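You operate a simulated robot arm through the tools that you are given. There is no shell and no other tool. Be economical: measure what you need, move in short steps, check, and stop when the job is done.

Carry out the task below with a simulated robot arm. There is one attempt and no reset: what you move stays moved.

TASK
Bend the green blue-capped bar square; lay it in the silver flat tray.
Fine: cap against the back stop, clamp block pushed up for the bend; bending lever and clamp block end drawn back; stops, dial and other bars stay.

Only the result counts: the job must be done as asked and must still hold three seconds after the hand-in. Knocking over, shifting, dropping, spilling or breaking anything else fails it. A push-on lid holds only when it is set on centred and level and pressed home; a screw cap is set on level and turned clockwise until tight.

THE ROBOT
A 7-joint arm with a two-finger parallel gripper, fixed in place. Base frame: the origin is at the foot of the arm, x ahead of it, y to its left, z up; the work surface is at about z = 0. Lengths are in m, angles in rad, forces in N, time in s.
With the tool pointing down near the work surface it reaches from about 0.24 to 0.62 m from the base axis. Its first joint turns from -1.152 to 1.152 rad. Payload 2.6 kg.
Tool frame: the origin (TCP) lies between the finger pads and is the grasp point; the fingertips stand 0.03 m ahead of it; z points along the fingers, y is the line along which they close. The gripper opens to 0.094 m. The fingers are 0.028 m wide and 0.01 m thick; the gripper's body (0.05 by 0.096 m) begins 0.055 m behind the TCP.
Orientation is that of the tool frame in the base frame, as a unit quaternion [x, y, z, w]. With the fingers straight down and closing along the base's y, the tool's x points along the base's -x, its y along +y and its z along -z.

THE INTERFACE
- The arm moves only by the tool servo_tool. Its argument "plan" is a list of rows, each a list of 3 entries, a list of its own where there are three numbers: the shift along the tool's x, y, z in m, then the turn, a rotation vector about the tool's x, y, z in degrees, then the gripper command, from -1 (fully open) to 1 (shut), values between in proportion. In form: [[[x, y, z], [rx, ry, rz], hand], ...]. A call has 1 to 20 rows; each row is the pose to reach, as a shift and turn from the pose commanded when the call began, along the tool's axes at that moment. A row lasts 0.2 s, in which the tool goes at most 0.05 m and 0.15 rad; a call with a longer step from one row to the next is refused whole, and so is a gripper value outside its range. A pose out of reach is approached as far as the arm can. The call stops where the force on the tool passes 90 N (or 10 N more than at its start, if that is more) or the arm is blocked; 0.2 s more then pass. Each finger travels about 0.072 m/s and halts on what it meets, pressing with about 40 N; the grip force reading is that of the motor and also rises with nothing between the fingers. The clock runs only during rows and for 0.2 s after the last one: add rows that repeat a pose to give the fingers time. The reply holds the time, the measured pose of the TCP, the force on the tool along the base axes, the opening and the grip force, in the units named above and with some noise, with the torque about the TCP (base axes, N m) and any sound that the robot's microphone picked up.
- Cameras (640 x 400 px; columns grow to the right, rows downward): "scene" is fixed at [0.045, 0.4515, 0.5501]; the picture's right is [-0.60, -0.80, 0.00], its down [-0.56, 0.42, -0.71] and it looks along [0.57, -0.42, -0.70] (base axes); focal length 296 px, centre (320, 200). "wrist" rides on the gripper at [0.076, 0.014, -0.103] in the tool frame; the picture's right is [-0.18, 0.98, 0.00], its down [-0.75, -0.14, -0.64] and it looks along [-0.63, -0.12, 0.77] (tool axes); focal length 243 px, centre (320, 200). There is no depth. A picture from a camera that has moved, and an enlarged one, comes with that camera's place and axes in the base frame and with its lens.
- capture(camera): a new picture of that camera. It takes no simulated time.
- inspect(camera, box): a new picture of the part [left, top, right, bottom] of that camera's present view, enlarged. It takes no simulated time.
- job_done(): hands the job in; it is judged then, once.

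Go step by step. Nothing tells you positions but the pictures and the camera data: compare them with the known pose of the tool, close in by small moves and look again before you grip or let go. The budget is 120 turns and 76 pictures, counting those below and the enlarged ones. Unless the task says otherwise, let go and move clear before handing in, and close with one line.

The tools are called as name(argument=value, ...) on one line, values as JSON. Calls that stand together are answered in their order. servo_tool: Moves the arm, as the interface text tells. Its arguments: {"type":"object","properties":{"plan":{"type":"array","items":{"type":"array"}}},"required":["plan"]} The other tools are called the same way: capture (camera) takes a picture; inspect (camera, box) takes an enlarged picture of a part of a camera's view; job_done () hands the job in.

At the start:

```text
time: 0.0
tcp_pos: [0.3873, 0.1907, 0.2968]
tool_rot: [0.0, 1.0, 0.0, 0.0]
contact_force: [0.3, -0.7, -0.5]
ft_torque: [0.01, 0.02, 0.02]
finger_gap: 0.0937
grip_force: 0.0
```

scene: 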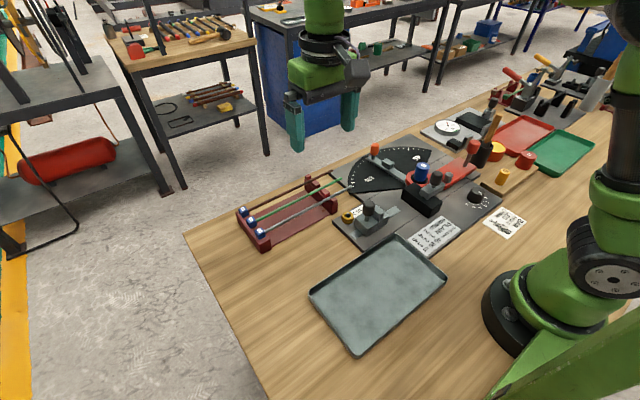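
wrist: 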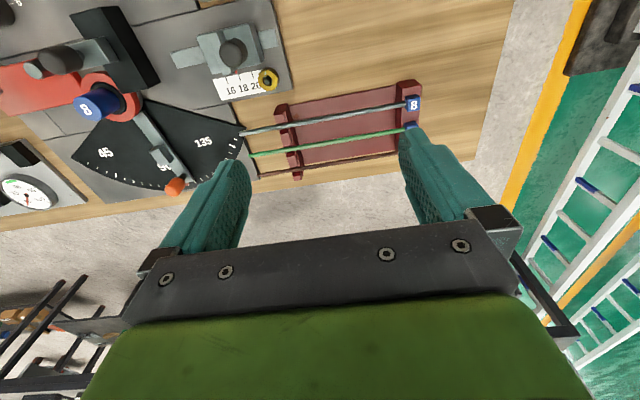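

I see a bench with a rod bender (dial, lever, clamp block, back stop), a red rack holding bars, and the silver tray. I'll look closer first.

inspect(camera="scene", box=[220, 120, 380, 260])

inspect(camera="scene", box=[340, 110, 540, 260])

inspect(camera="wrist", box=[0, 0, 300, 220])

inspect(camera="wrist", box=[160, 0, 460, 200])

```text
2.86 times, centred on (300, 190) of scene
camera zoom: at [0.045, 0.4515, 0.5501], right [-0.6, -0.8, 0.0], down [-0.56, 0.42, -0.71], along [0.57, -0.42, -0.7], focal length 847 px, centre (377, 229)
```

zoom: 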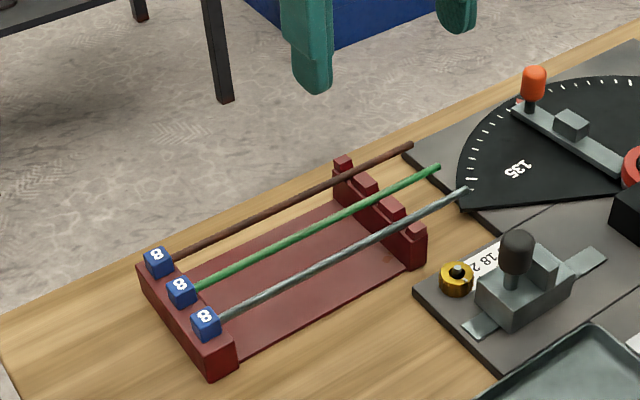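

```text
2.67 times, centred on (440, 185) of scene
camera zoom: at [0.045, 0.4515, 0.5501], right [-0.6, -0.8, 0.0], down [-0.56, 0.42, -0.71], along [0.57, -0.42, -0.7], focal length 791 px, centre (0, 240)
```

zoom: 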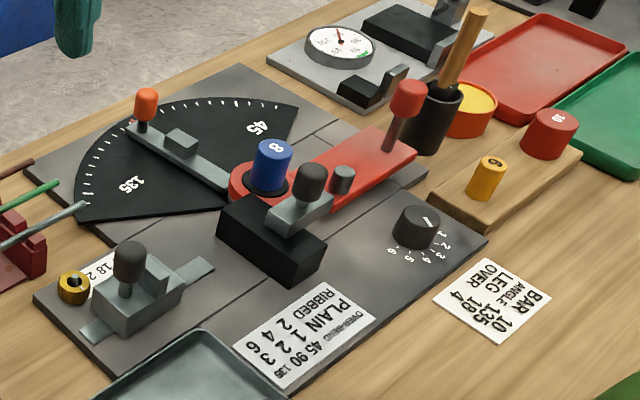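

```text
1.82 times, centred on (150, 110) of wrist
camera zoom: at [0.3116, 0.2062, 0.3996], right [0.18, 0.98, 0.0], down [0.75, -0.14, 0.64], along [0.63, -0.12, -0.77], focal length 441 px, centre (629, 364)
```

zoom: 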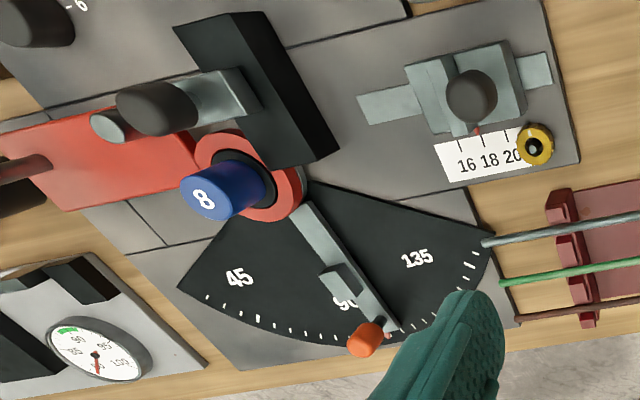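

```text
2.00 times, centred on (310, 100) of wrist
camera zoom: at [0.3116, 0.2062, 0.3996], right [0.18, 0.98, 0.0], down [0.75, -0.14, 0.64], along [0.63, -0.12, -0.77], focal length 485 px, centre (340, 400)
```

zoom: 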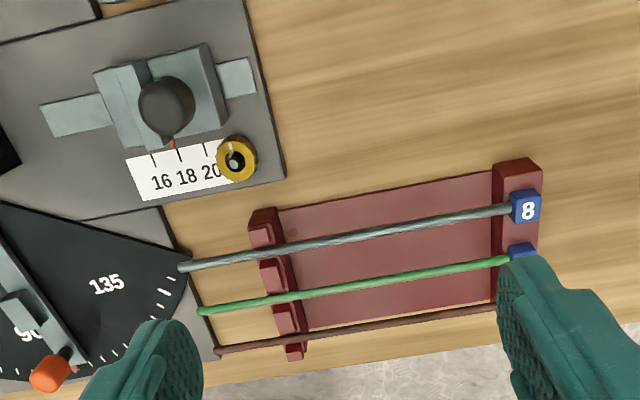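

The bars lie along y at x≈0.46/0.49/0.53. The bender's pivot die is near (0.377,-0.12) and the back stop near (0.345,0.07). I'll move above the bender to measure it.

servo_tool(plan=[[[0.02, -0.04, 0], [0, 0, 0], -1], [[0.04, -0.08, 0], [0, 0, 0], -1], [[0.06, -0.12, 0], [0, 0, 0], -1], [[0.08, -0.16, 0], [0, 0, 0], -1], [[0.1, -0.2, 0], [0, 0, 0], -1], [[0.1, -0.24, 0], [0, 0, 0], -1], [[0.1, -0.26, 0], [0, 0, 0], -1]])

capture(camera="wrist")

capture(camera="scene")

```text
time: 1.6
tcp_pos: [0.2879, -0.0696, 0.298]
tool_rot: [0.0, 1.0, 0.0, -0.001]
contact_force: [0.5, 0.8, -0.9]
ft_torque: [-0.02, -0.04, 0.02]
finger_gap: 0.0938
grip_force: 0.1
```

```text
69 pictures are left
camera wrist: at [0.2112, -0.0539, 0.3995], right [0.18, 0.98, 0.0], down [0.75, -0.14, 0.64], along [0.63, -0.12, -0.77], focal length 243 px, centre (320, 200)
```

wrist: 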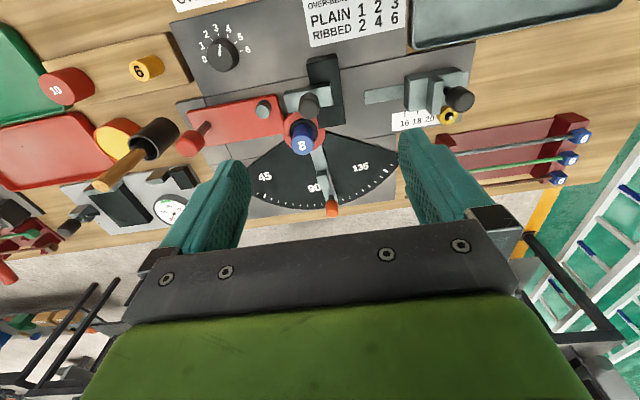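

```text
68 pictures are left
```

scene: 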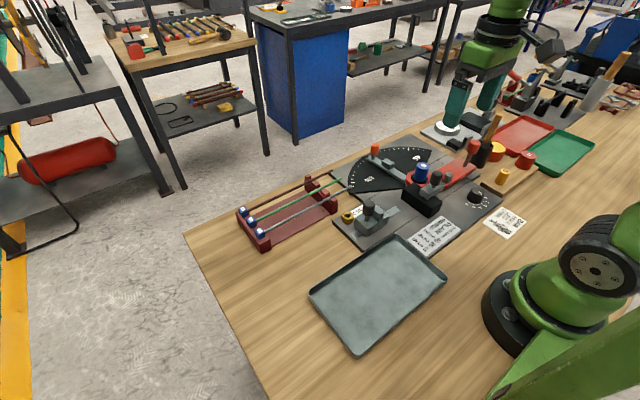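

inspect(camera="wrist", box=[170, 0, 420, 220])

inspect(camera="wrist", box=[260, 70, 360, 150])

inspect(camera="wrist", box=[350, 50, 500, 140])

inspect(camera="scene", box=[390, 130, 510, 220])

```text
1.82 times, centred on (295, 110) of wrist
camera zoom: at [0.2112, -0.0539, 0.3995], right [0.18, 0.98, 0.0], down [0.75, -0.14, 0.64], along [0.63, -0.12, -0.77], focal length 441 px, centre (366, 364)
```

zoom: 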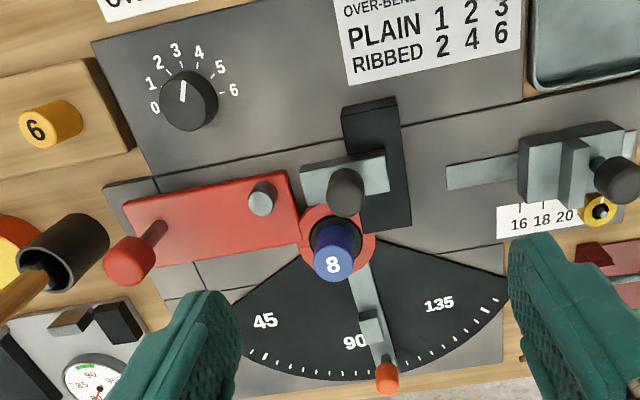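

```text
5.00 times, centred on (310, 110) of wrist
camera zoom: at [0.2112, -0.0539, 0.3995], right [0.18, 0.98, 0.0], down [0.75, -0.14, 0.64], along [0.63, -0.12, -0.77], focal length 1213 px, centre (370, 650)
```

zoom: 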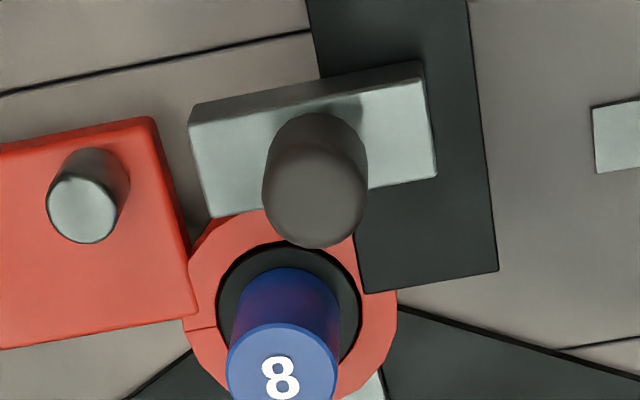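

```text
4.27 times, centred on (425, 95) of wrist
camera zoom: at [0.2112, -0.0539, 0.3995], right [0.18, 0.98, 0.0], down [0.75, -0.14, 0.64], along [0.63, -0.12, -0.77], focal length 1035 px, centre (-128, 648)
```

zoom: 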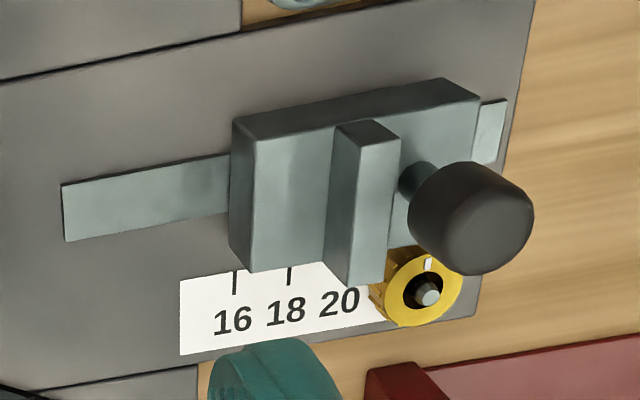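

```text
4.44 times, centred on (450, 175) of scene
camera zoom: at [0.045, 0.4515, 0.5501], right [-0.6, -0.8, 0.0], down [-0.56, 0.42, -0.71], along [0.57, -0.42, -0.7], focal length 1318 px, centre (-258, 311)
```

zoom: 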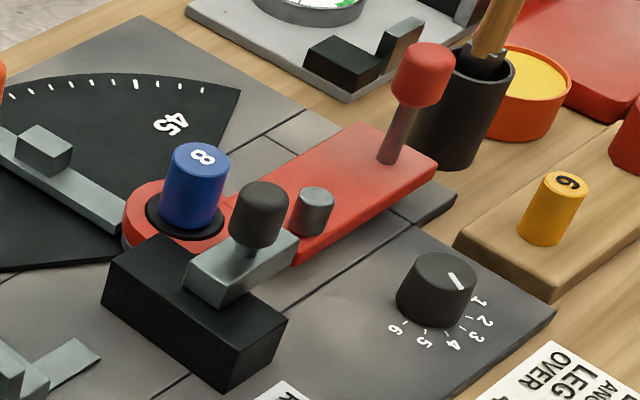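

Bar 8 matches the die marked 8. I'll yaw the tool 90° (also the orientation needed for gripping) to get a second view for triangulation.

servo_tool(plan=[[[-0.007, 0.0, 0.007], [0, 0, 8.2], -1], [[-0.014, 0.0, 0.014], [0, 0, 16.4], -1], [[-0.021, 0.0, 0.021], [0, 0, 24.6], -1], [[-0.028, 0.0, 0.028], [0, 0, 32.8], -1], [[-0.035, 0.0, 0.035], [0, 0, 41], -1], [[-0.042, 0.0, 0.042], [0, 0, 49.2], -1], [[-0.049, 0.0, 0.049], [0, 0, 57.4], -1], [[-0.056, 0.0, 0.056], [0, 0, 65.6], -1], [[-0.063, 0.0, 0.063], [0, 0, 73.8], -1], [[-0.07, 0.0, 0.07], [0, 0, 82], -1], [[-0.07, 0.0, 0.07], [0, 0, 90], -1]])

capture(camera="wrist")

```text
time: 4.0
tcp_pos: [0.3571, -0.0688, 0.2281]
tool_rot: [0.709, 0.706, 0.001, 0.0]
contact_force: [-0.5, -0.9, -0.4]
ft_torque: [-0.04, -0.02, 0.02]
finger_gap: 0.0939
grip_force: 0.1
```

```text
63 pictures are left
camera wrist: at [0.3726, 0.0083, 0.3296], right [0.98, -0.19, 0.0], down [-0.14, -0.75, 0.64], along [-0.12, -0.63, -0.77], focal length 243 px, centre (320, 200)
```

wrist: 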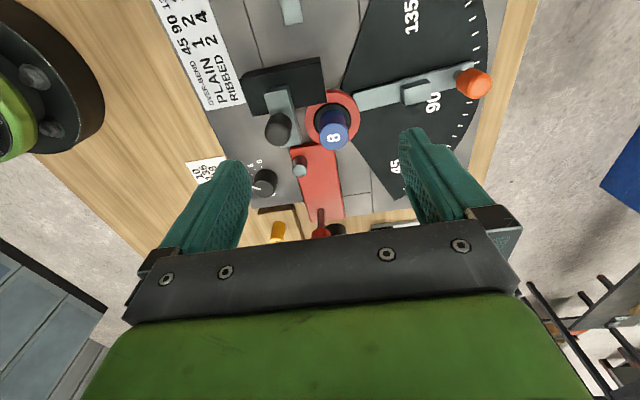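

inspect(camera="wrist", box=[240, 40, 400, 140])

inspect(camera="wrist", box=[240, 130, 400, 230])

```text
4.00 times, centred on (320, 90) of wrist
camera zoom: at [0.3726, 0.0083, 0.3296], right [0.98, -0.19, 0.0], down [-0.14, -0.75, 0.64], along [-0.12, -0.63, -0.77], focal length 970 px, centre (320, 640)
```

zoom: 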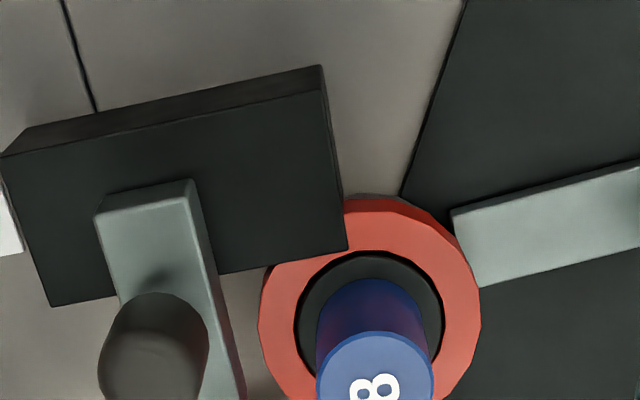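

```text
4.00 times, centred on (320, 180) of wrist
camera zoom: at [0.3726, 0.0083, 0.3296], right [0.98, -0.19, 0.0], down [-0.14, -0.75, 0.64], along [-0.12, -0.63, -0.77], focal length 970 px, centre (320, 280)
```

zoom: 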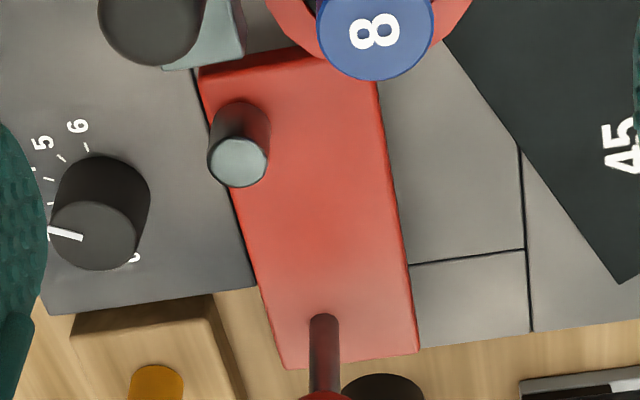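

The die appears to be at about (0.365,-0.107), and the bar line runs over the black block at about x=0.346, z=0.05. Next I'll view the back stop and the rack.

servo_tool(plan=[[[-0.04, 0.01, 0], [0, 0, 0], -1], [[-0.08, 0.02, 0], [0, 0, 0], -1], [[-0.12, 0.03, 0], [0, 0, 0], -1], [[-0.16, 0.04, 0], [0, 0, 0], -1], [[-0.18, 0.04, 0], [0, 0, 0], -1]])

capture(camera="wrist")

inspect(camera="scene", box=[325, 180, 425, 250])

```text
time: 5.2
tcp_pos: [0.3975, -0.2495, 0.2274]
tool_rot: [0.707, 0.707, 0.0, -0.001]
contact_force: [-0.3, 0.6, 0.8]
ft_torque: [-0.01, 0.0, 0.01]
finger_gap: 0.094
grip_force: 0.0
```

```text
60 pictures are left
camera wrist: at [0.4123, -0.1717, 0.3292], right [0.98, -0.18, 0.0], down [-0.14, -0.75, 0.64], along [-0.12, -0.63, -0.77], focal length 243 px, centre (320, 200)
```

wrist: 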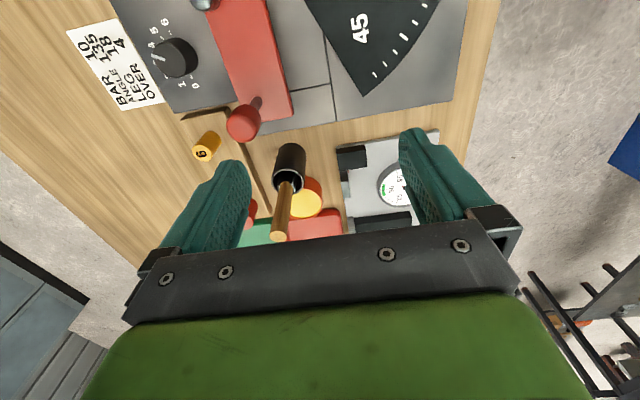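

```text
5.71 times, centred on (375, 215) of scene
camera zoom: at [0.045, 0.4515, 0.5501], right [-0.6, -0.8, 0.0], down [-0.56, 0.42, -0.71], along [0.57, -0.42, -0.7], focal length 1694 px, centre (6, 114)
```

zoom: 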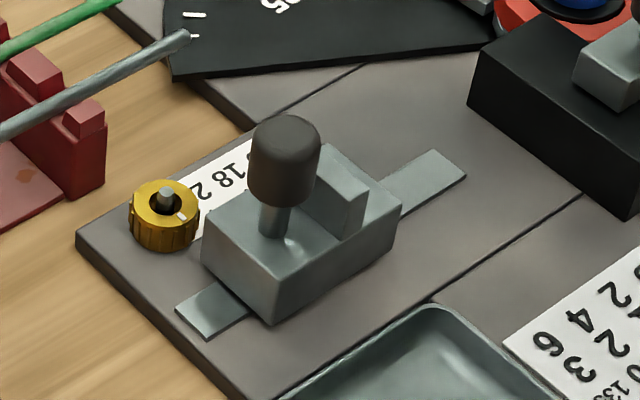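

Tool x is now base +y, so that move went the wrong way, though it did show the handle at about (0.324,-0.247,0.107). Moving to +y now.

servo_tool(plan=[[[0.045, 0, 0], [0, 0, 0], -1], [[0.09, 0, 0], [0, 0, 0], -1], [[0.135, 0, 0], [0, 0, 0], -1], [[0.18, 0, 0], [0, 0, 0], -1], [[0.225, 0, 0], [0, 0, 0], -1], [[0.27, 0, 0], [0, 0, 0], -1], [[0.315, 0, 0], [0, 0, 0], -1], [[0.36, 0, 0], [0, 0, 0], -1], [[0.4, 0, 0], [0, 0, 0], -1]])

capture(camera="wrist")

inspect(camera="wrist", box=[200, 40, 360, 140])

```text
time: 7.2
tcp_pos: [0.3984, 0.1504, 0.2293]
tool_rot: [0.708, 0.706, 0.0, 0.0]
contact_force: [0.2, -0.4, 0.3]
ft_torque: [-0.02, -0.02, 0.0]
finger_gap: 0.094
grip_force: 0.0
```

```text
58 pictures are left
camera wrist: at [0.4129, 0.2287, 0.3301], right [0.98, -0.19, 0.0], down [-0.14, -0.75, 0.64], along [-0.12, -0.63, -0.77], focal length 243 px, centre (320, 200)
```

wrist: 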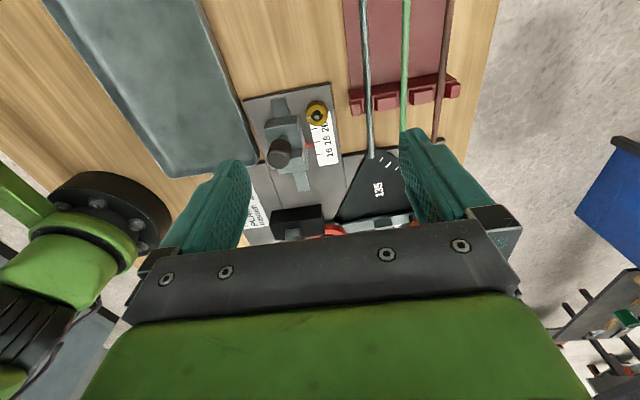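

```text
4.00 times, centred on (280, 90) of wrist
camera zoom: at [0.4129, 0.2287, 0.3301], right [0.98, -0.19, 0.0], down [-0.14, -0.75, 0.64], along [-0.12, -0.63, -0.77], focal length 970 px, centre (480, 640)
```

zoom: 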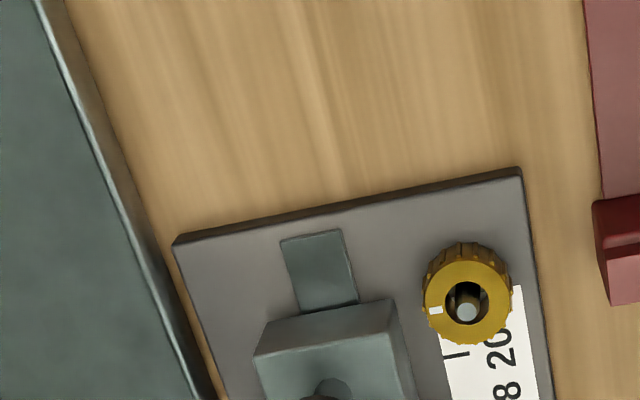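

inspect(camera="wrist", box=[230, 90, 390, 190])

inspect(camera="wrist", box=[340, 0, 480, 140])

```text
4.00 times, centred on (310, 140) of wrist
camera zoom: at [0.4129, 0.2287, 0.3301], right [0.98, -0.19, 0.0], down [-0.14, -0.75, 0.64], along [-0.12, -0.63, -0.77], focal length 970 px, centre (360, 440)
```

zoom: 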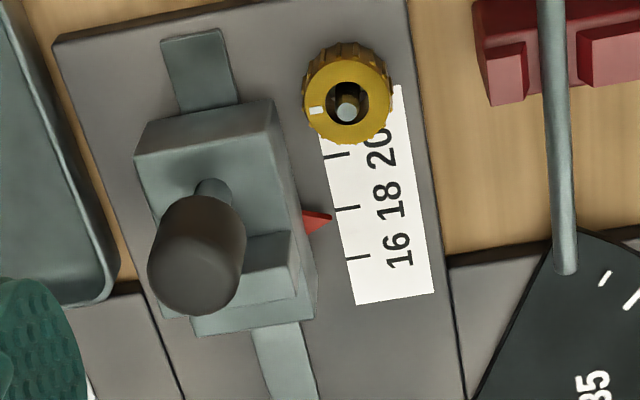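

```text
2.86 times, centred on (410, 70) of wrist
camera zoom: at [0.4129, 0.2287, 0.3301], right [0.98, -0.19, 0.0], down [-0.14, -0.75, 0.64], along [-0.12, -0.63, -0.77], focal length 693 px, centre (63, 571)
```

zoom: 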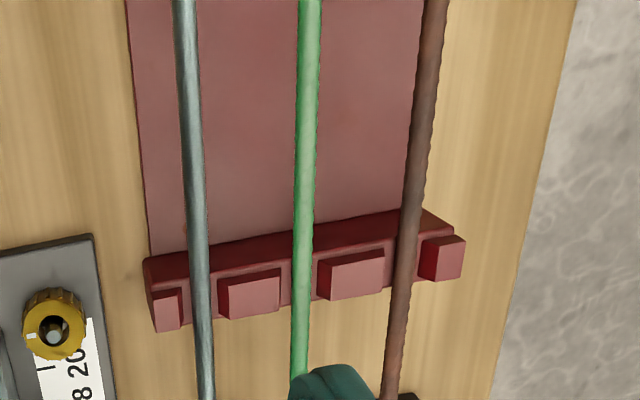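

The back stop's shelf and face are at about y=0.073 (leg 18). The green bar lies at x≈0.491, z≈0.042, y 0.055 to 0.32. I'll go above it near y=0.247 with the hand partly closed.

servo_tool(plan=[[[0.03, 0.03, 0.0], [0, 0, 0], -0.5], [[0.06, 0.06, 0.03], [0, 0, 0], 0.3], [[0.08, 0.08, 0.06], [0, 0, 0], 0.3], [[0.096, 0.0926, 0.09], [0, 0, 0], 0.3], [[0.096, 0.0926, 0.12], [0, 0, 0], 0.3], [[0.096, 0.0926, 0.12], [0, 0, 0], 0.3]])

capture(camera="wrist")

inspect(camera="scene", box=[230, 160, 330, 240])

```text
refused: row 2 steps farther than a row can; nothing moved
```

```text
54 pictures are left
camera wrist: at [0.4129, 0.2287, 0.3301], right [0.98, -0.19, 0.0], down [-0.14, -0.75, 0.64], along [-0.12, -0.63, -0.77], focal length 243 px, centre (320, 200)
```

wrist: 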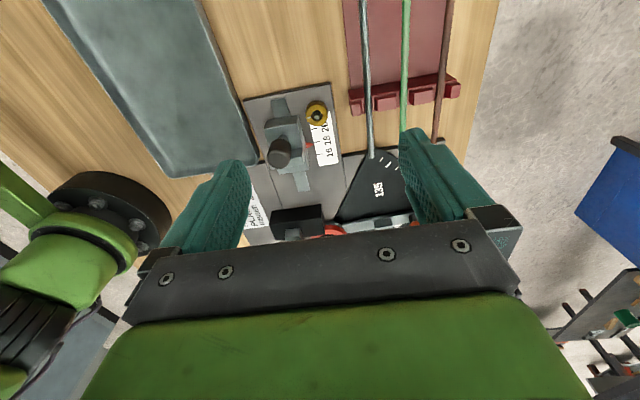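

```text
5.00 times, centred on (280, 200) of scene
camera zoom: at [0.045, 0.4515, 0.5501], right [-0.6, -0.8, 0.0], down [-0.56, 0.42, -0.71], along [0.57, -0.42, -0.7], focal length 1482 px, centre (520, 200)
```

zoom: 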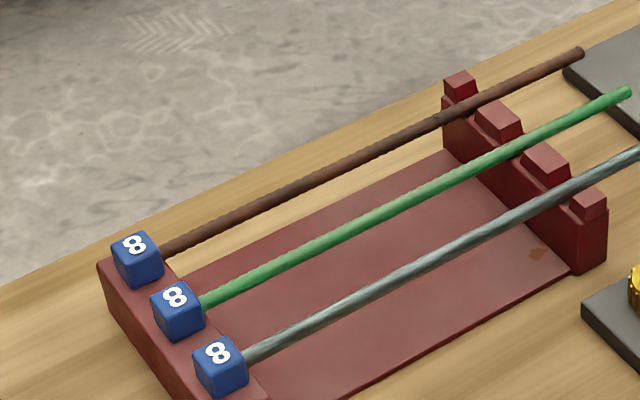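

servo_tool(plan=[[[0.03, 0.03, 0.0], [0, 0, 0], -0.5], [[0.055, 0.055, 0.02], [0, 0, 0], 0.3], [[0.08, 0.08, 0.05], [0, 0, 0], 0.3], [[0.096, 0.0926, 0.08], [0, 0, 0], 0.3], [[0.096, 0.0926, 0.11], [0, 0, 0], 0.3], [[0.096, 0.0926, 0.12], [0, 0, 0], 0.3], [[0.096, 0.0926, 0.12], [0, 0, 0], 0.3]])

capture(camera="wrist")

inspect(camera="scene", box=[230, 140, 350, 240])

```text
time: 8.8
tcp_pos: [0.4893, 0.2459, 0.1079]
tool_rot: [0.707, 0.708, 0.0, -0.001]
contact_force: [0.4, 0.4, -0.4]
ft_torque: [0.01, 0.02, 0.03]
finger_gap: 0.0327
grip_force: 0.1
```

```text
52 pictures are left
camera wrist: at [0.5046, 0.3236, 0.2096], right [0.98, -0.18, 0.0], down [-0.14, -0.75, 0.64], along [-0.12, -0.63, -0.77], focal length 243 px, centre (320, 200)
```

wrist: 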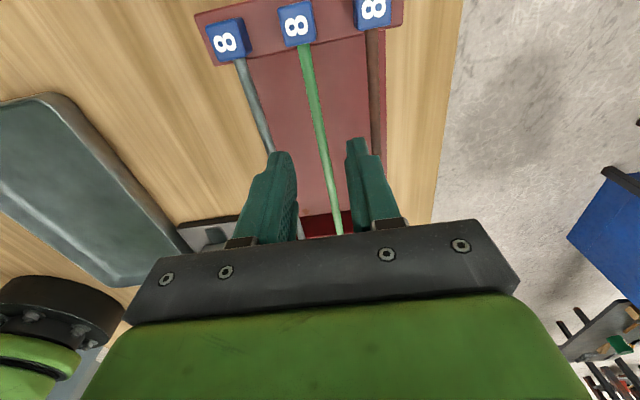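

```text
4.00 times, centred on (290, 190) of scene
camera zoom: at [0.045, 0.4515, 0.5501], right [-0.6, -0.8, 0.0], down [-0.56, 0.42, -0.71], along [0.57, -0.42, -0.7], focal length 1186 px, centre (440, 240)
```

zoom: 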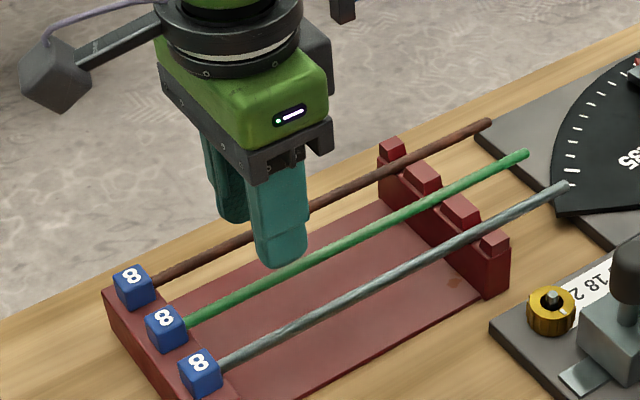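

Aligned with the green bar (x≈0.489). Descending and gripping.

servo_tool(plan=[[[0, 0, 0.02], [0, 0, 0], 0.3], [[0, 0, 0.04], [0, 0, 0], 0.3], [[0, 0, 0.048], [0, 0, 0], 0.3], [[0, 0, 0.048], [0, 0, 0], 1], [[0, 0, 0.048], [0, 0, 0], 1], [[0, 0, 0.048], [0, 0, 0], 1]])

inspect(camera="scene", box=[230, 140, 350, 240])

```text
time: 10.2
tcp_pos: [0.4888, 0.2468, 0.0601]
tool_rot: [0.707, 0.707, 0.0, 0.0]
contact_force: [-0.6, 0.0, 0.2]
ft_torque: [0.09, 0.0, 0.01]
finger_gap: 0.0068
grip_force: 39.8
```

```text
4.00 times, centred on (290, 190) of scene
camera zoom: at [0.045, 0.4515, 0.5501], right [-0.6, -0.8, 0.0], down [-0.56, 0.42, -0.71], along [0.57, -0.42, -0.7], focal length 1186 px, centre (440, 240)
```

zoom: 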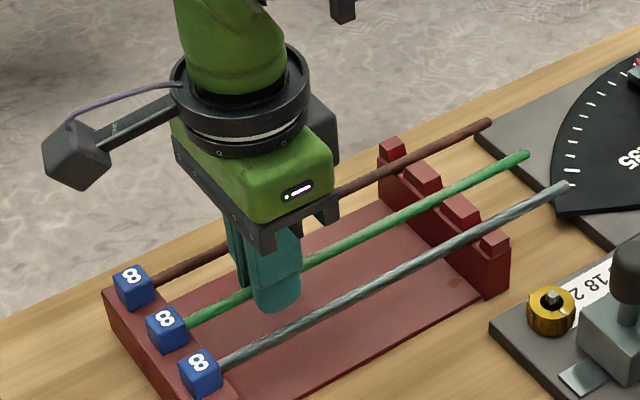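

Gripped. Lift and check that it hangs level.

servo_tool(plan=[[[0, 0, -0.01], [0, 0, 0], 1], [[0, 0, -0.03], [0, 0, 0], 1], [[0, 0, -0.06], [0, 0, 0], 1], [[0, 0, -0.1], [0, 0, 0], 1], [[0, 0, -0.13], [0, 0, 0], 1], [[0, 0, -0.13], [0, 0, 0], 1]])

capture(camera="scene")

capture(camera="wrist")

```text
time: 11.6
tcp_pos: [0.4882, 0.2459, 0.1905]
tool_rot: [0.707, 0.707, 0.0, -0.001]
contact_force: [0.0, 0.4, -1.4]
ft_torque: [0.08, 0.02, 0.05]
finger_gap: 0.007
grip_force: 40.3
```

```text
49 pictures are left
```

scene: 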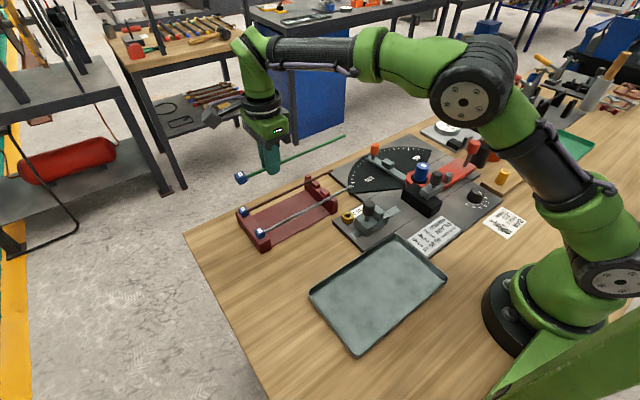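

```text
48 pictures are left
camera wrist: at [0.5041, 0.3241, 0.2925], right [0.98, -0.18, 0.0], down [-0.14, -0.75, 0.64], along [-0.12, -0.63, -0.77], focal length 243 px, centre (320, 200)
```

wrist: 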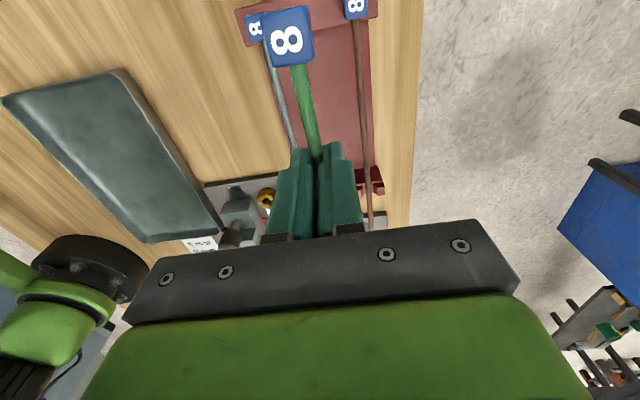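

The bar is held level. Carry it over the bender.

servo_tool(plan=[[[-0.032, -0.018, 0], [0, 0, 0], 1], [[-0.064, -0.036, 0], [0, 0, 0], 1], [[-0.096, -0.055, 0], [0, 0, 0], 1], [[-0.128, -0.073, 0], [0, 0, 0], 1], [[-0.16, -0.091, 0], [0, 0, 0], 1], [[-0.192, -0.11, 0], [0, 0, 0], 1], [[-0.224, -0.128, 0], [0, 0, 0], 1], [[-0.258, -0.147, 0], [0, 0, 0], 1], [[-0.258, -0.147, 0.02], [0, 0, 0], 1], [[-0.258, -0.147, 0.04], [0, 0, 0], 1], [[-0.258, -0.147, 0.04], [0, 0, 0], 1]])

capture(camera="wrist")

inspect(camera="scene", box=[330, 110, 530, 260])

```text
time: 14.0
tcp_pos: [0.3424, -0.0111, 0.1513]
tool_rot: [0.707, 0.707, 0.0, 0.0]
contact_force: [0.7, -0.5, -1.5]
ft_torque: [0.04, 0.02, 0.04]
finger_gap: 0.0069
grip_force: 40.0
```

```text
47 pictures are left
camera wrist: at [0.3573, 0.0659, 0.2514], right [0.98, -0.18, 0.0], down [-0.14, -0.75, 0.64], along [-0.12, -0.63, -0.77], focal length 243 px, centre (320, 200)
```

wrist: 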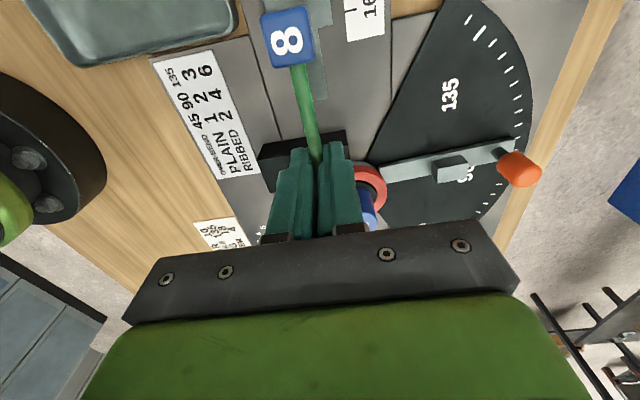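

```text
2.67 times, centred on (430, 185) of scene
camera zoom: at [0.045, 0.4515, 0.5501], right [-0.6, -0.8, 0.0], down [-0.56, 0.42, -0.71], along [0.57, -0.42, -0.7], focal length 791 px, centre (27, 240)
```

zoom: 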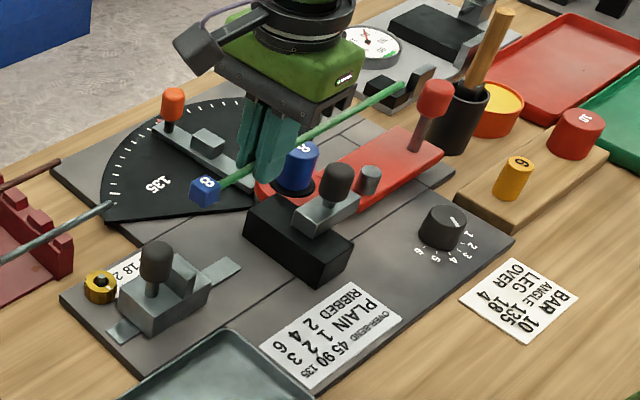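

Lowering partway, then checking alignment with the die.

servo_tool(plan=[[[0, 0, 0.015], [0, 0, 0], 1], [[0, 0, 0.03], [0, 0, 0], 1], [[0, 0, 0.038], [0, 0, 0], 1], [[0, 0, 0.038], [0, 0, 0], 1]])

inspect(camera="wrist", box=[220, 0, 420, 240])

inspect(camera="scene", box=[360, 130, 500, 230])

```text
time: 15.0
tcp_pos: [0.3434, -0.0103, 0.1102]
tool_rot: [0.708, 0.706, 0.0, 0.0]
contact_force: [0.9, 0.7, -1.4]
ft_torque: [0.06, 0.03, -0.05]
finger_gap: 0.0069
grip_force: 39.6
```

```text
1.67 times, centred on (320, 120) of wrist
camera zoom: at [0.3572, 0.066, 0.2133], right [0.98, -0.18, 0.0], down [-0.14, -0.75, 0.64], along [-0.12, -0.63, -0.77], focal length 404 px, centre (320, 333)
```

zoom: 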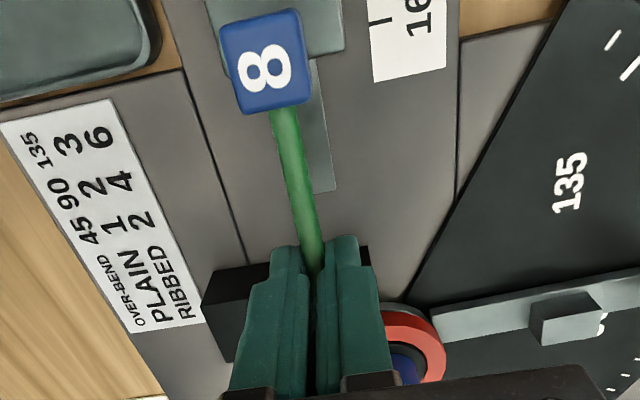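

```text
4.00 times, centred on (430, 180) of scene
camera zoom: at [0.045, 0.4515, 0.5501], right [-0.6, -0.8, 0.0], down [-0.56, 0.42, -0.71], along [0.57, -0.42, -0.7], focal length 1186 px, centre (-120, 280)
```

zoom: 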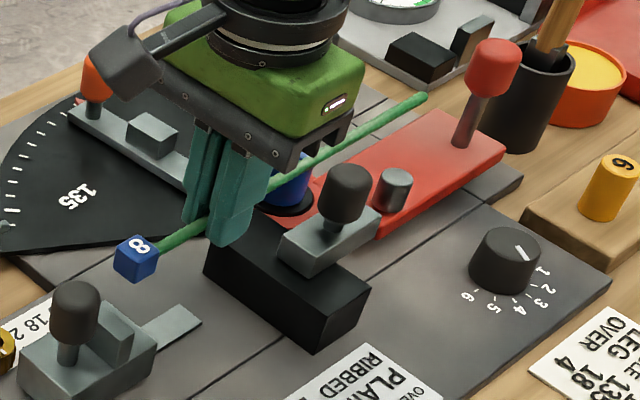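

The bar clears the die on the -x side. Lowering further.

servo_tool(plan=[[[0, 0, 0.012], [0, 0, 0], 1], [[0, 0, 0.024], [0, 0, 0], 1], [[0, 0, 0.034], [0, 0, 0], 1], [[0, 0, 0.034], [0, 0, 0], 1]])

inspect(camera="wrist", box=[220, 0, 420, 240])

inspect(camera="scene", box=[350, 160, 470, 240])

```text
time: 16.0
tcp_pos: [0.3431, -0.0109, 0.0785]
tool_rot: [0.707, 0.707, 0.0, 0.0]
contact_force: [-0.4, -0.7, -0.3]
ft_torque: [0.06, -0.05, -0.01]
finger_gap: 0.0064
grip_force: 40.1
```

```text
1.67 times, centred on (320, 120) of wrist
camera zoom: at [0.3574, 0.0666, 0.1798], right [0.98, -0.18, 0.0], down [-0.14, -0.75, 0.64], along [-0.12, -0.63, -0.77], focal length 404 px, centre (320, 333)
```

zoom: 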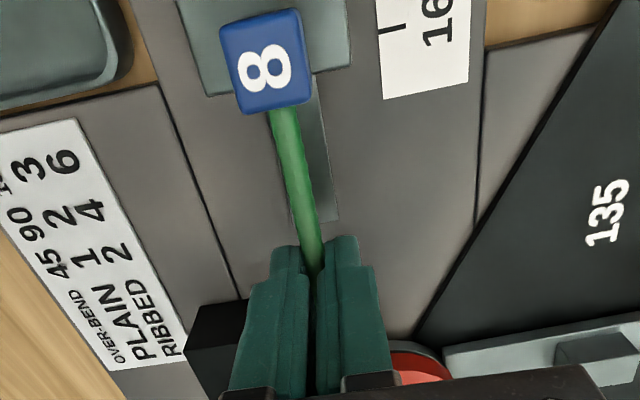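

```text
5.00 times, centred on (410, 200) of scene
camera zoom: at [0.045, 0.4515, 0.5501], right [-0.6, -0.8, 0.0], down [-0.56, 0.42, -0.71], along [0.57, -0.42, -0.7], focal length 1482 px, centre (-130, 200)
```

zoom: 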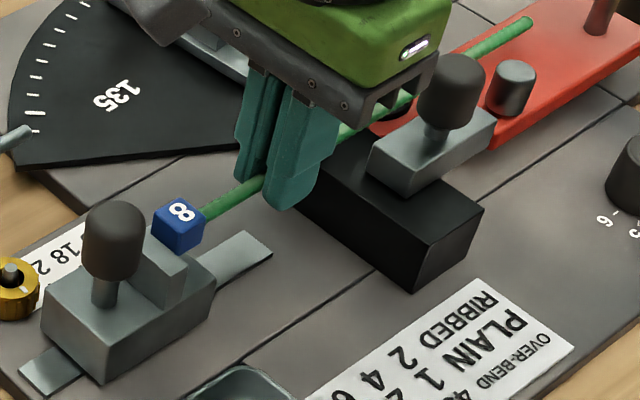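

servo_tool(plan=[[[0, 0, 0.003], [0, 0, 0], 1], [[0, 0, 0.006], [0, 0, 0], 1], [[0, 0, 0.006], [0, 0, 0], 1]])

servo_tool(plan=[[[0, 0, 0.001], [0, 0, 0], 1], [[0, 0, 0.002], [0, 0, 0], 1], [[0, 0, 0.002], [0, 0, 0], 1]])

servo_tool(plan=[[[0, 0, 0.001], [0, 0, 0], 1], [[0, 0, 0.002], [0, 0, 0], 1], [[0, 0, 0.002], [0, 0, 0], 1]])

```text
time: 16.8
tcp_pos: [0.3425, -0.0108, 0.0722]
tool_rot: [0.707, 0.707, 0.0, -0.001]
contact_force: [-0.2, -0.6, -0.6]
ft_torque: [0.07, -0.04, 0.0]
finger_gap: 0.0065
grip_force: 40.5
```

```text
time: 17.6
tcp_pos: [0.3422, -0.0111, 0.0703]
tool_rot: [0.707, 0.707, -0.001, 0.0]
contact_force: [-0.6, 0.6, -0.8]
ft_torque: [0.06, 0.01, 0.04]
finger_gap: 0.0066
grip_force: 40.2
```

```text
time: 18.4
tcp_pos: [0.3439, -0.0123, 0.0692]
tool_rot: [0.708, 0.706, 0.002, 0.0]
contact_force: [-6.6, 2.3, 23.6]
ft_torque: [-0.41, 0.09, -0.23]
finger_gap: 0.0066
grip_force: 39.6
```

Contact: the bar rests at about z=0.051, as expected. I'll ease up 1.2 mm and look.

servo_tool(plan=[[[0, 0, -0.0013], [0, 0, 0], 1], [[0, 0, -0.0013], [0, 0, 0], 1]])

inspect(camera="scene", box=[350, 140, 510, 240])

inspect(camera="wrist", box=[220, 0, 420, 240])

```text
time: 19.0
tcp_pos: [0.3437, -0.0124, 0.0686]
tool_rot: [0.707, 0.707, -0.001, 0.0]
contact_force: [1.9, 0.5, 3.1]
ft_torque: [0.39, -0.04, -0.12]
finger_gap: 0.0067
grip_force: 39.9
```

```text
4.00 times, centred on (430, 190) of scene
camera zoom: at [0.045, 0.4515, 0.5502], right [-0.6, -0.8, 0.0], down [-0.56, 0.42, -0.71], along [0.57, -0.42, -0.7], focal length 1186 px, centre (-120, 240)
```

zoom: 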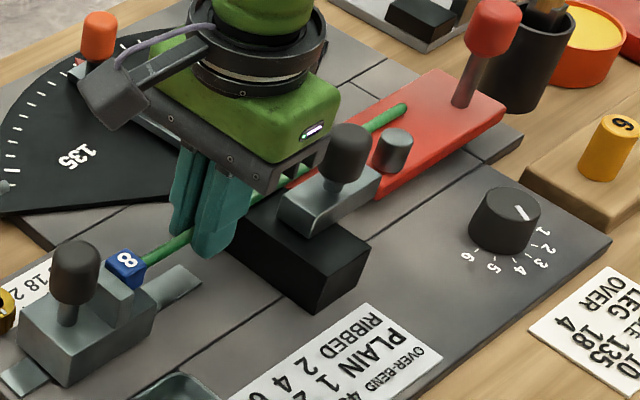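

```text
1.67 times, centred on (320, 120) of wrist
camera zoom: at [0.3576, 0.066, 0.1706], right [0.98, -0.18, 0.0], down [-0.14, -0.75, 0.64], along [-0.12, -0.63, -0.77], focal length 404 px, centre (320, 333)
```

zoom: 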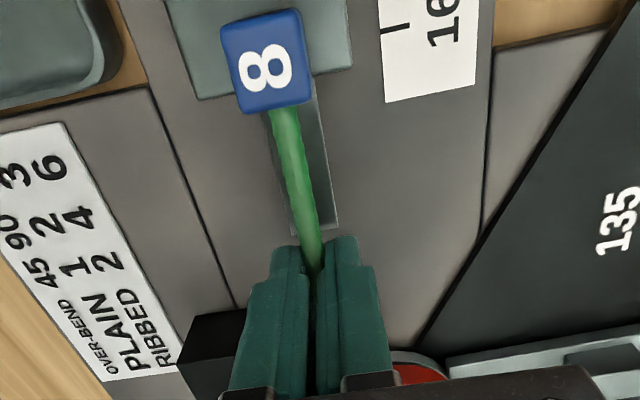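

Now slide +y toward the back stop until contact.

servo_tool(plan=[[[0.003, 0, 0], [0, 0, 0], 1], [[0.006, 0, 0], [0, 0, 0], 1], [[0.008, 0, 0], [0, 0, 0], 1], [[0.008, 0, 0], [0, 0, 0], 1]])

servo_tool(plan=[[[0.001, 0, 0], [0, 0, 0], 1], [[0.002, 0, 0], [0, 0, 0], 1], [[0.002, 0, 0], [0, 0, 0], 1]])

```text
time: 20.0
tcp_pos: [0.3425, -0.004, 0.0688]
tool_rot: [0.707, 0.708, -0.001, 0.001]
contact_force: [-0.3, -0.8, -0.8]
ft_torque: [0.09, -0.02, -0.04]
finger_gap: 0.0067
grip_force: 40.0
```

```text
time: 20.8
tcp_pos: [0.3424, -0.0024, 0.0693]
tool_rot: [0.708, 0.707, 0.0, 0.0]
contact_force: [-1.4, -6.5, -0.9]
ft_torque: [0.0, 0.03, 0.13]
finger_gap: 0.0068
grip_force: 40.1
```

Touching the back stop (6.5 N). Now I'll nudge toward the die (+x) to find it.

servo_tool(plan=[[[0, 0.001, 0], [0, 0, 0], 1], [[0, 0.002, 0], [0, 0, 0], 1], [[0, 0.002, 0], [0, 0, 0], 1]])

inspect(camera="scene", box=[350, 140, 510, 240])

inspect(camera="wrist", box=[220, 0, 420, 240])

```text
time: 21.6
tcp_pos: [0.3434, -0.0018, 0.0698]
tool_rot: [0.707, 0.707, 0.0, 0.0]
contact_force: [-2.5, -5.6, -2.1]
ft_torque: [-0.12, 0.03, 0.12]
finger_gap: 0.0065
grip_force: 39.6
```

```text
4.00 times, centred on (430, 190) of scene
camera zoom: at [0.045, 0.4515, 0.5501], right [-0.6, -0.8, 0.0], down [-0.56, 0.42, -0.71], along [0.57, -0.42, -0.7], focal length 1186 px, centre (-120, 240)
```

zoom: 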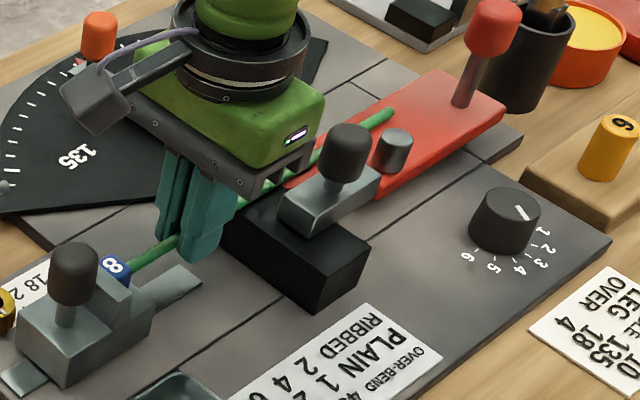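

```text
1.67 times, centred on (320, 120) of wrist
camera zoom: at [0.3597, 0.0761, 0.1708], right [0.98, -0.18, 0.0], down [-0.14, -0.75, 0.64], along [-0.12, -0.63, -0.77], focal length 404 px, centre (320, 333)
```

zoom: 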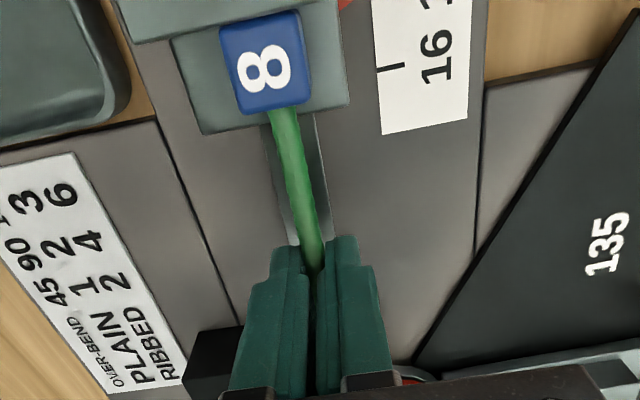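

The cap is on the shelf against the stop. A little more +x to feel for the die.

servo_tool(plan=[[[0, 0.001, 0], [0, 0, 0], 1], [[0, 0.002, 0], [0, 0, 0], 1], [[0, 0.002, 0], [0, 0, 0], 1]])

```text
time: 22.4
tcp_pos: [0.3468, -0.002, 0.0687]
tool_rot: [0.707, 0.708, 0.001, 0.0]
contact_force: [-3.2, -3.8, -1.0]
ft_torque: [-0.02, 0.06, -0.01]
finger_gap: 0.0069
grip_force: 40.6
```

servo_tool(plan=[[[0, 0.001, 0], [0, 0, 0], 1], [[0, 0.002, 0], [0, 0, 0], 1], [[0, 0.002, 0], [0, 0, 0], 1]])

```text
time: 23.2
tcp_pos: [0.3483, -0.0026, 0.0689]
tool_rot: [0.708, 0.706, -0.001, -0.001]
contact_force: [-9.7, -2.5, 1.1]
ft_torque: [-0.14, 0.14, -0.58]
finger_gap: 0.007
grip_force: 40.1
```

Die contact at bar x≈0.347. Backing off about 0.8 mm, keeping the cap pressed, then releasing gently and rising.

servo_tool(plan=[[[0.001, -0.0008, 0.0003], [0, 0, 0], 1], [[0.001, -0.0008, 0.0003], [0, 0, 0], 1]])

servo_tool(plan=[[[0, 0, 0], [0, 0, 0], 0.8], [[0, 0, 0], [0, 0, 0], 0.5], [[0, 0, 0], [0, 0, 0], 0.5], [[0, 0, -0.02], [0, 0, 0], 0.5], [[0, 0, -0.06], [0, 0, 0], 0.5], [[0, 0, -0.1], [0, 0, 0], 0.5], [[0, 0, -0.13], [0, 0, 0], 0.5]])

capture(camera="wrist")

inspect(camera="scene", box=[350, 130, 510, 240])

```text
time: 23.8
tcp_pos: [0.3489, -0.0015, 0.0704]
tool_rot: [0.707, 0.707, 0.0, -0.001]
contact_force: [-4.1, -6.9, -2.6]
ft_torque: [-0.1, 0.08, -0.65]
finger_gap: 0.0069
grip_force: 39.9
```

```text
time: 25.4
tcp_pos: [0.3478, -0.0011, 0.1986]
tool_rot: [0.707, 0.707, 0.0, 0.001]
contact_force: [1.0, -0.8, -0.3]
ft_torque: [0.0, 0.0, -0.01]
finger_gap: 0.0236
grip_force: 0.1
```

```text
37 pictures are left
camera wrist: at [0.3628, 0.0776, 0.301], right [0.98, -0.18, 0.0], down [-0.14, -0.75, 0.64], along [-0.12, -0.63, -0.77], focal length 243 px, centre (320, 200)
```

wrist: 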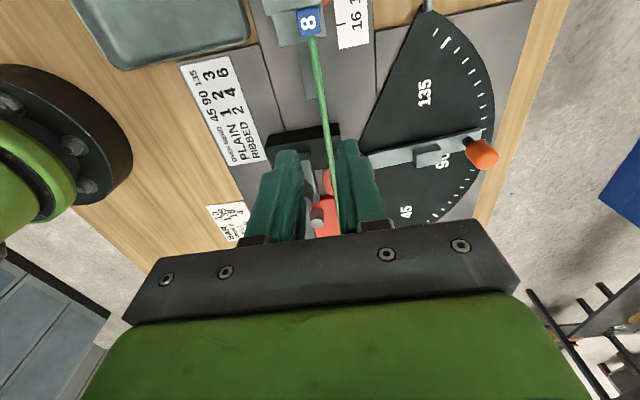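

```text
3.64 times, centred on (430, 185) of scene
camera zoom: at [0.045, 0.4515, 0.5501], right [-0.6, -0.8, 0.0], down [-0.56, 0.42, -0.71], along [0.57, -0.42, -0.7], focal length 1078 px, centre (-80, 254)
```

zoom: 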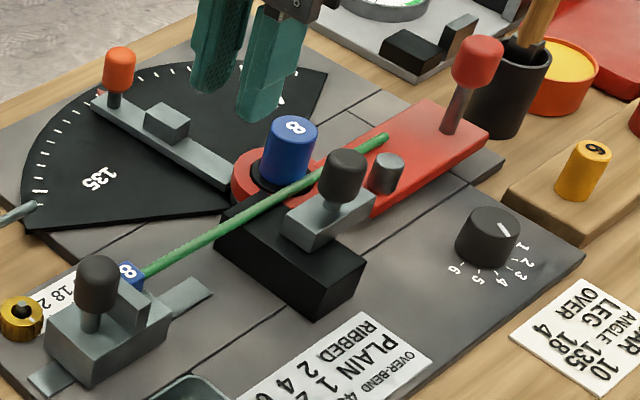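

The bar is seated against the die and stop. Next: rotate the hand back (closing along y) and hover above the clamp knob at about (0.312,-0.085).

servo_tool(plan=[[[-0.008, -0.003, 0], [0, 0, -8.2], 0.3], [[-0.016, -0.007, 0], [0, 0, -16.4], 0.3], [[-0.024, -0.01, 0], [0, 0, -24.6], 0.2], [[-0.032, -0.014, 0], [0, 0, -32.8], 0.2], [[-0.04, -0.018, 0], [0, 0, -41], 0.2], [[-0.048, -0.022, 0], [0, 0, -49.2], 0.2], [[-0.056, -0.026, 0], [0, 0, -57.4], 0.2], [[-0.064, -0.03, 0], [0, 0, -65.6], 0.2], [[-0.072, -0.033, 0], [0, 0, -73.8], 0.2], [[-0.084, -0.036, 0], [0, 0, -82], 0.2], [[-0.084, -0.036, 0], [0, 0, -90], 0.2], [[-0.084, -0.036, 0.03], [0, 0, -90], 0.2], [[-0.084, -0.036, 0.03], [0, 0, -90], 0.2]])

inspect(camera="wrist", box=[200, 50, 440, 250])

inspect(camera="scene", box=[350, 110, 510, 240])

```text
time: 28.2
tcp_pos: [0.313, -0.0843, 0.169]
tool_rot: [0.0, 1.0, 0.0, 0.001]
contact_force: [0.4, -0.7, 0.9]
ft_torque: [0.0, -0.03, -0.02]
finger_gap: 0.0377
grip_force: 0.1
```

```text
2.00 times, centred on (320, 150) of wrist
camera zoom: at [0.2365, -0.0687, 0.2703], right [0.18, 0.98, 0.0], down [0.75, -0.14, 0.64], along [0.63, -0.12, -0.77], focal length 485 px, centre (320, 300)
```

zoom: 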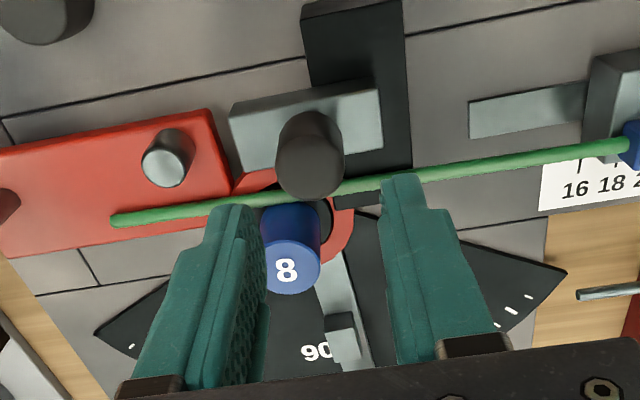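

```text
3.08 times, centred on (430, 175) of scene
camera zoom: at [0.045, 0.4515, 0.5501], right [-0.6, -0.8, 0.0], down [-0.56, 0.42, -0.71], along [0.57, -0.42, -0.7], focal length 912 px, centre (-18, 277)
```

zoom: 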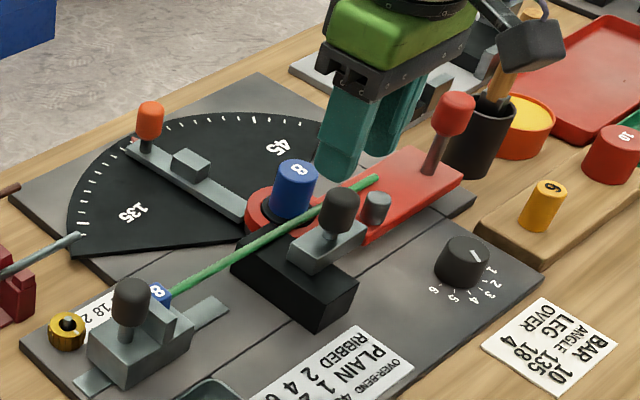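

The knob is at (0.312,-0.085), centred between the fingers. Descend and grip it.

servo_tool(plan=[[[0, 0, 0.025], [0, 0, 0], 0.2], [[0, 0, 0.05], [0, 0, 0], 0.2], [[0, 0, 0.065], [0, 0, 0], 0.2], [[0, 0, 0.065], [0, 0, 0], 1], [[0, 0, 0.065], [0, 0, 0], 1]])

inspect(camera="scene", box=[350, 110, 510, 240])

```text
time: 29.4
tcp_pos: [0.3119, -0.0879, 0.1034]
tool_rot: [0.003, 1.0, -0.003, 0.002]
contact_force: [-0.4, -30.4, -3.3]
ft_torque: [0.51, -0.59, -0.01]
finger_gap: 0.026
grip_force: 45.3
```

```text
3.08 times, centred on (430, 175) of scene
camera zoom: at [0.045, 0.4515, 0.5502], right [-0.6, -0.8, 0.0], down [-0.56, 0.42, -0.71], along [0.57, -0.42, -0.7], focal length 912 px, centre (-18, 277)
```

zoom: 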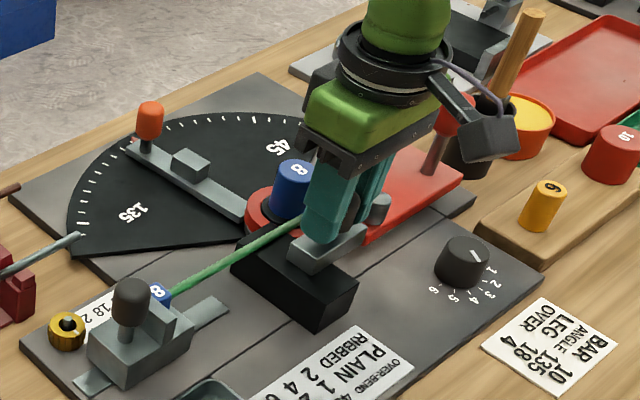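

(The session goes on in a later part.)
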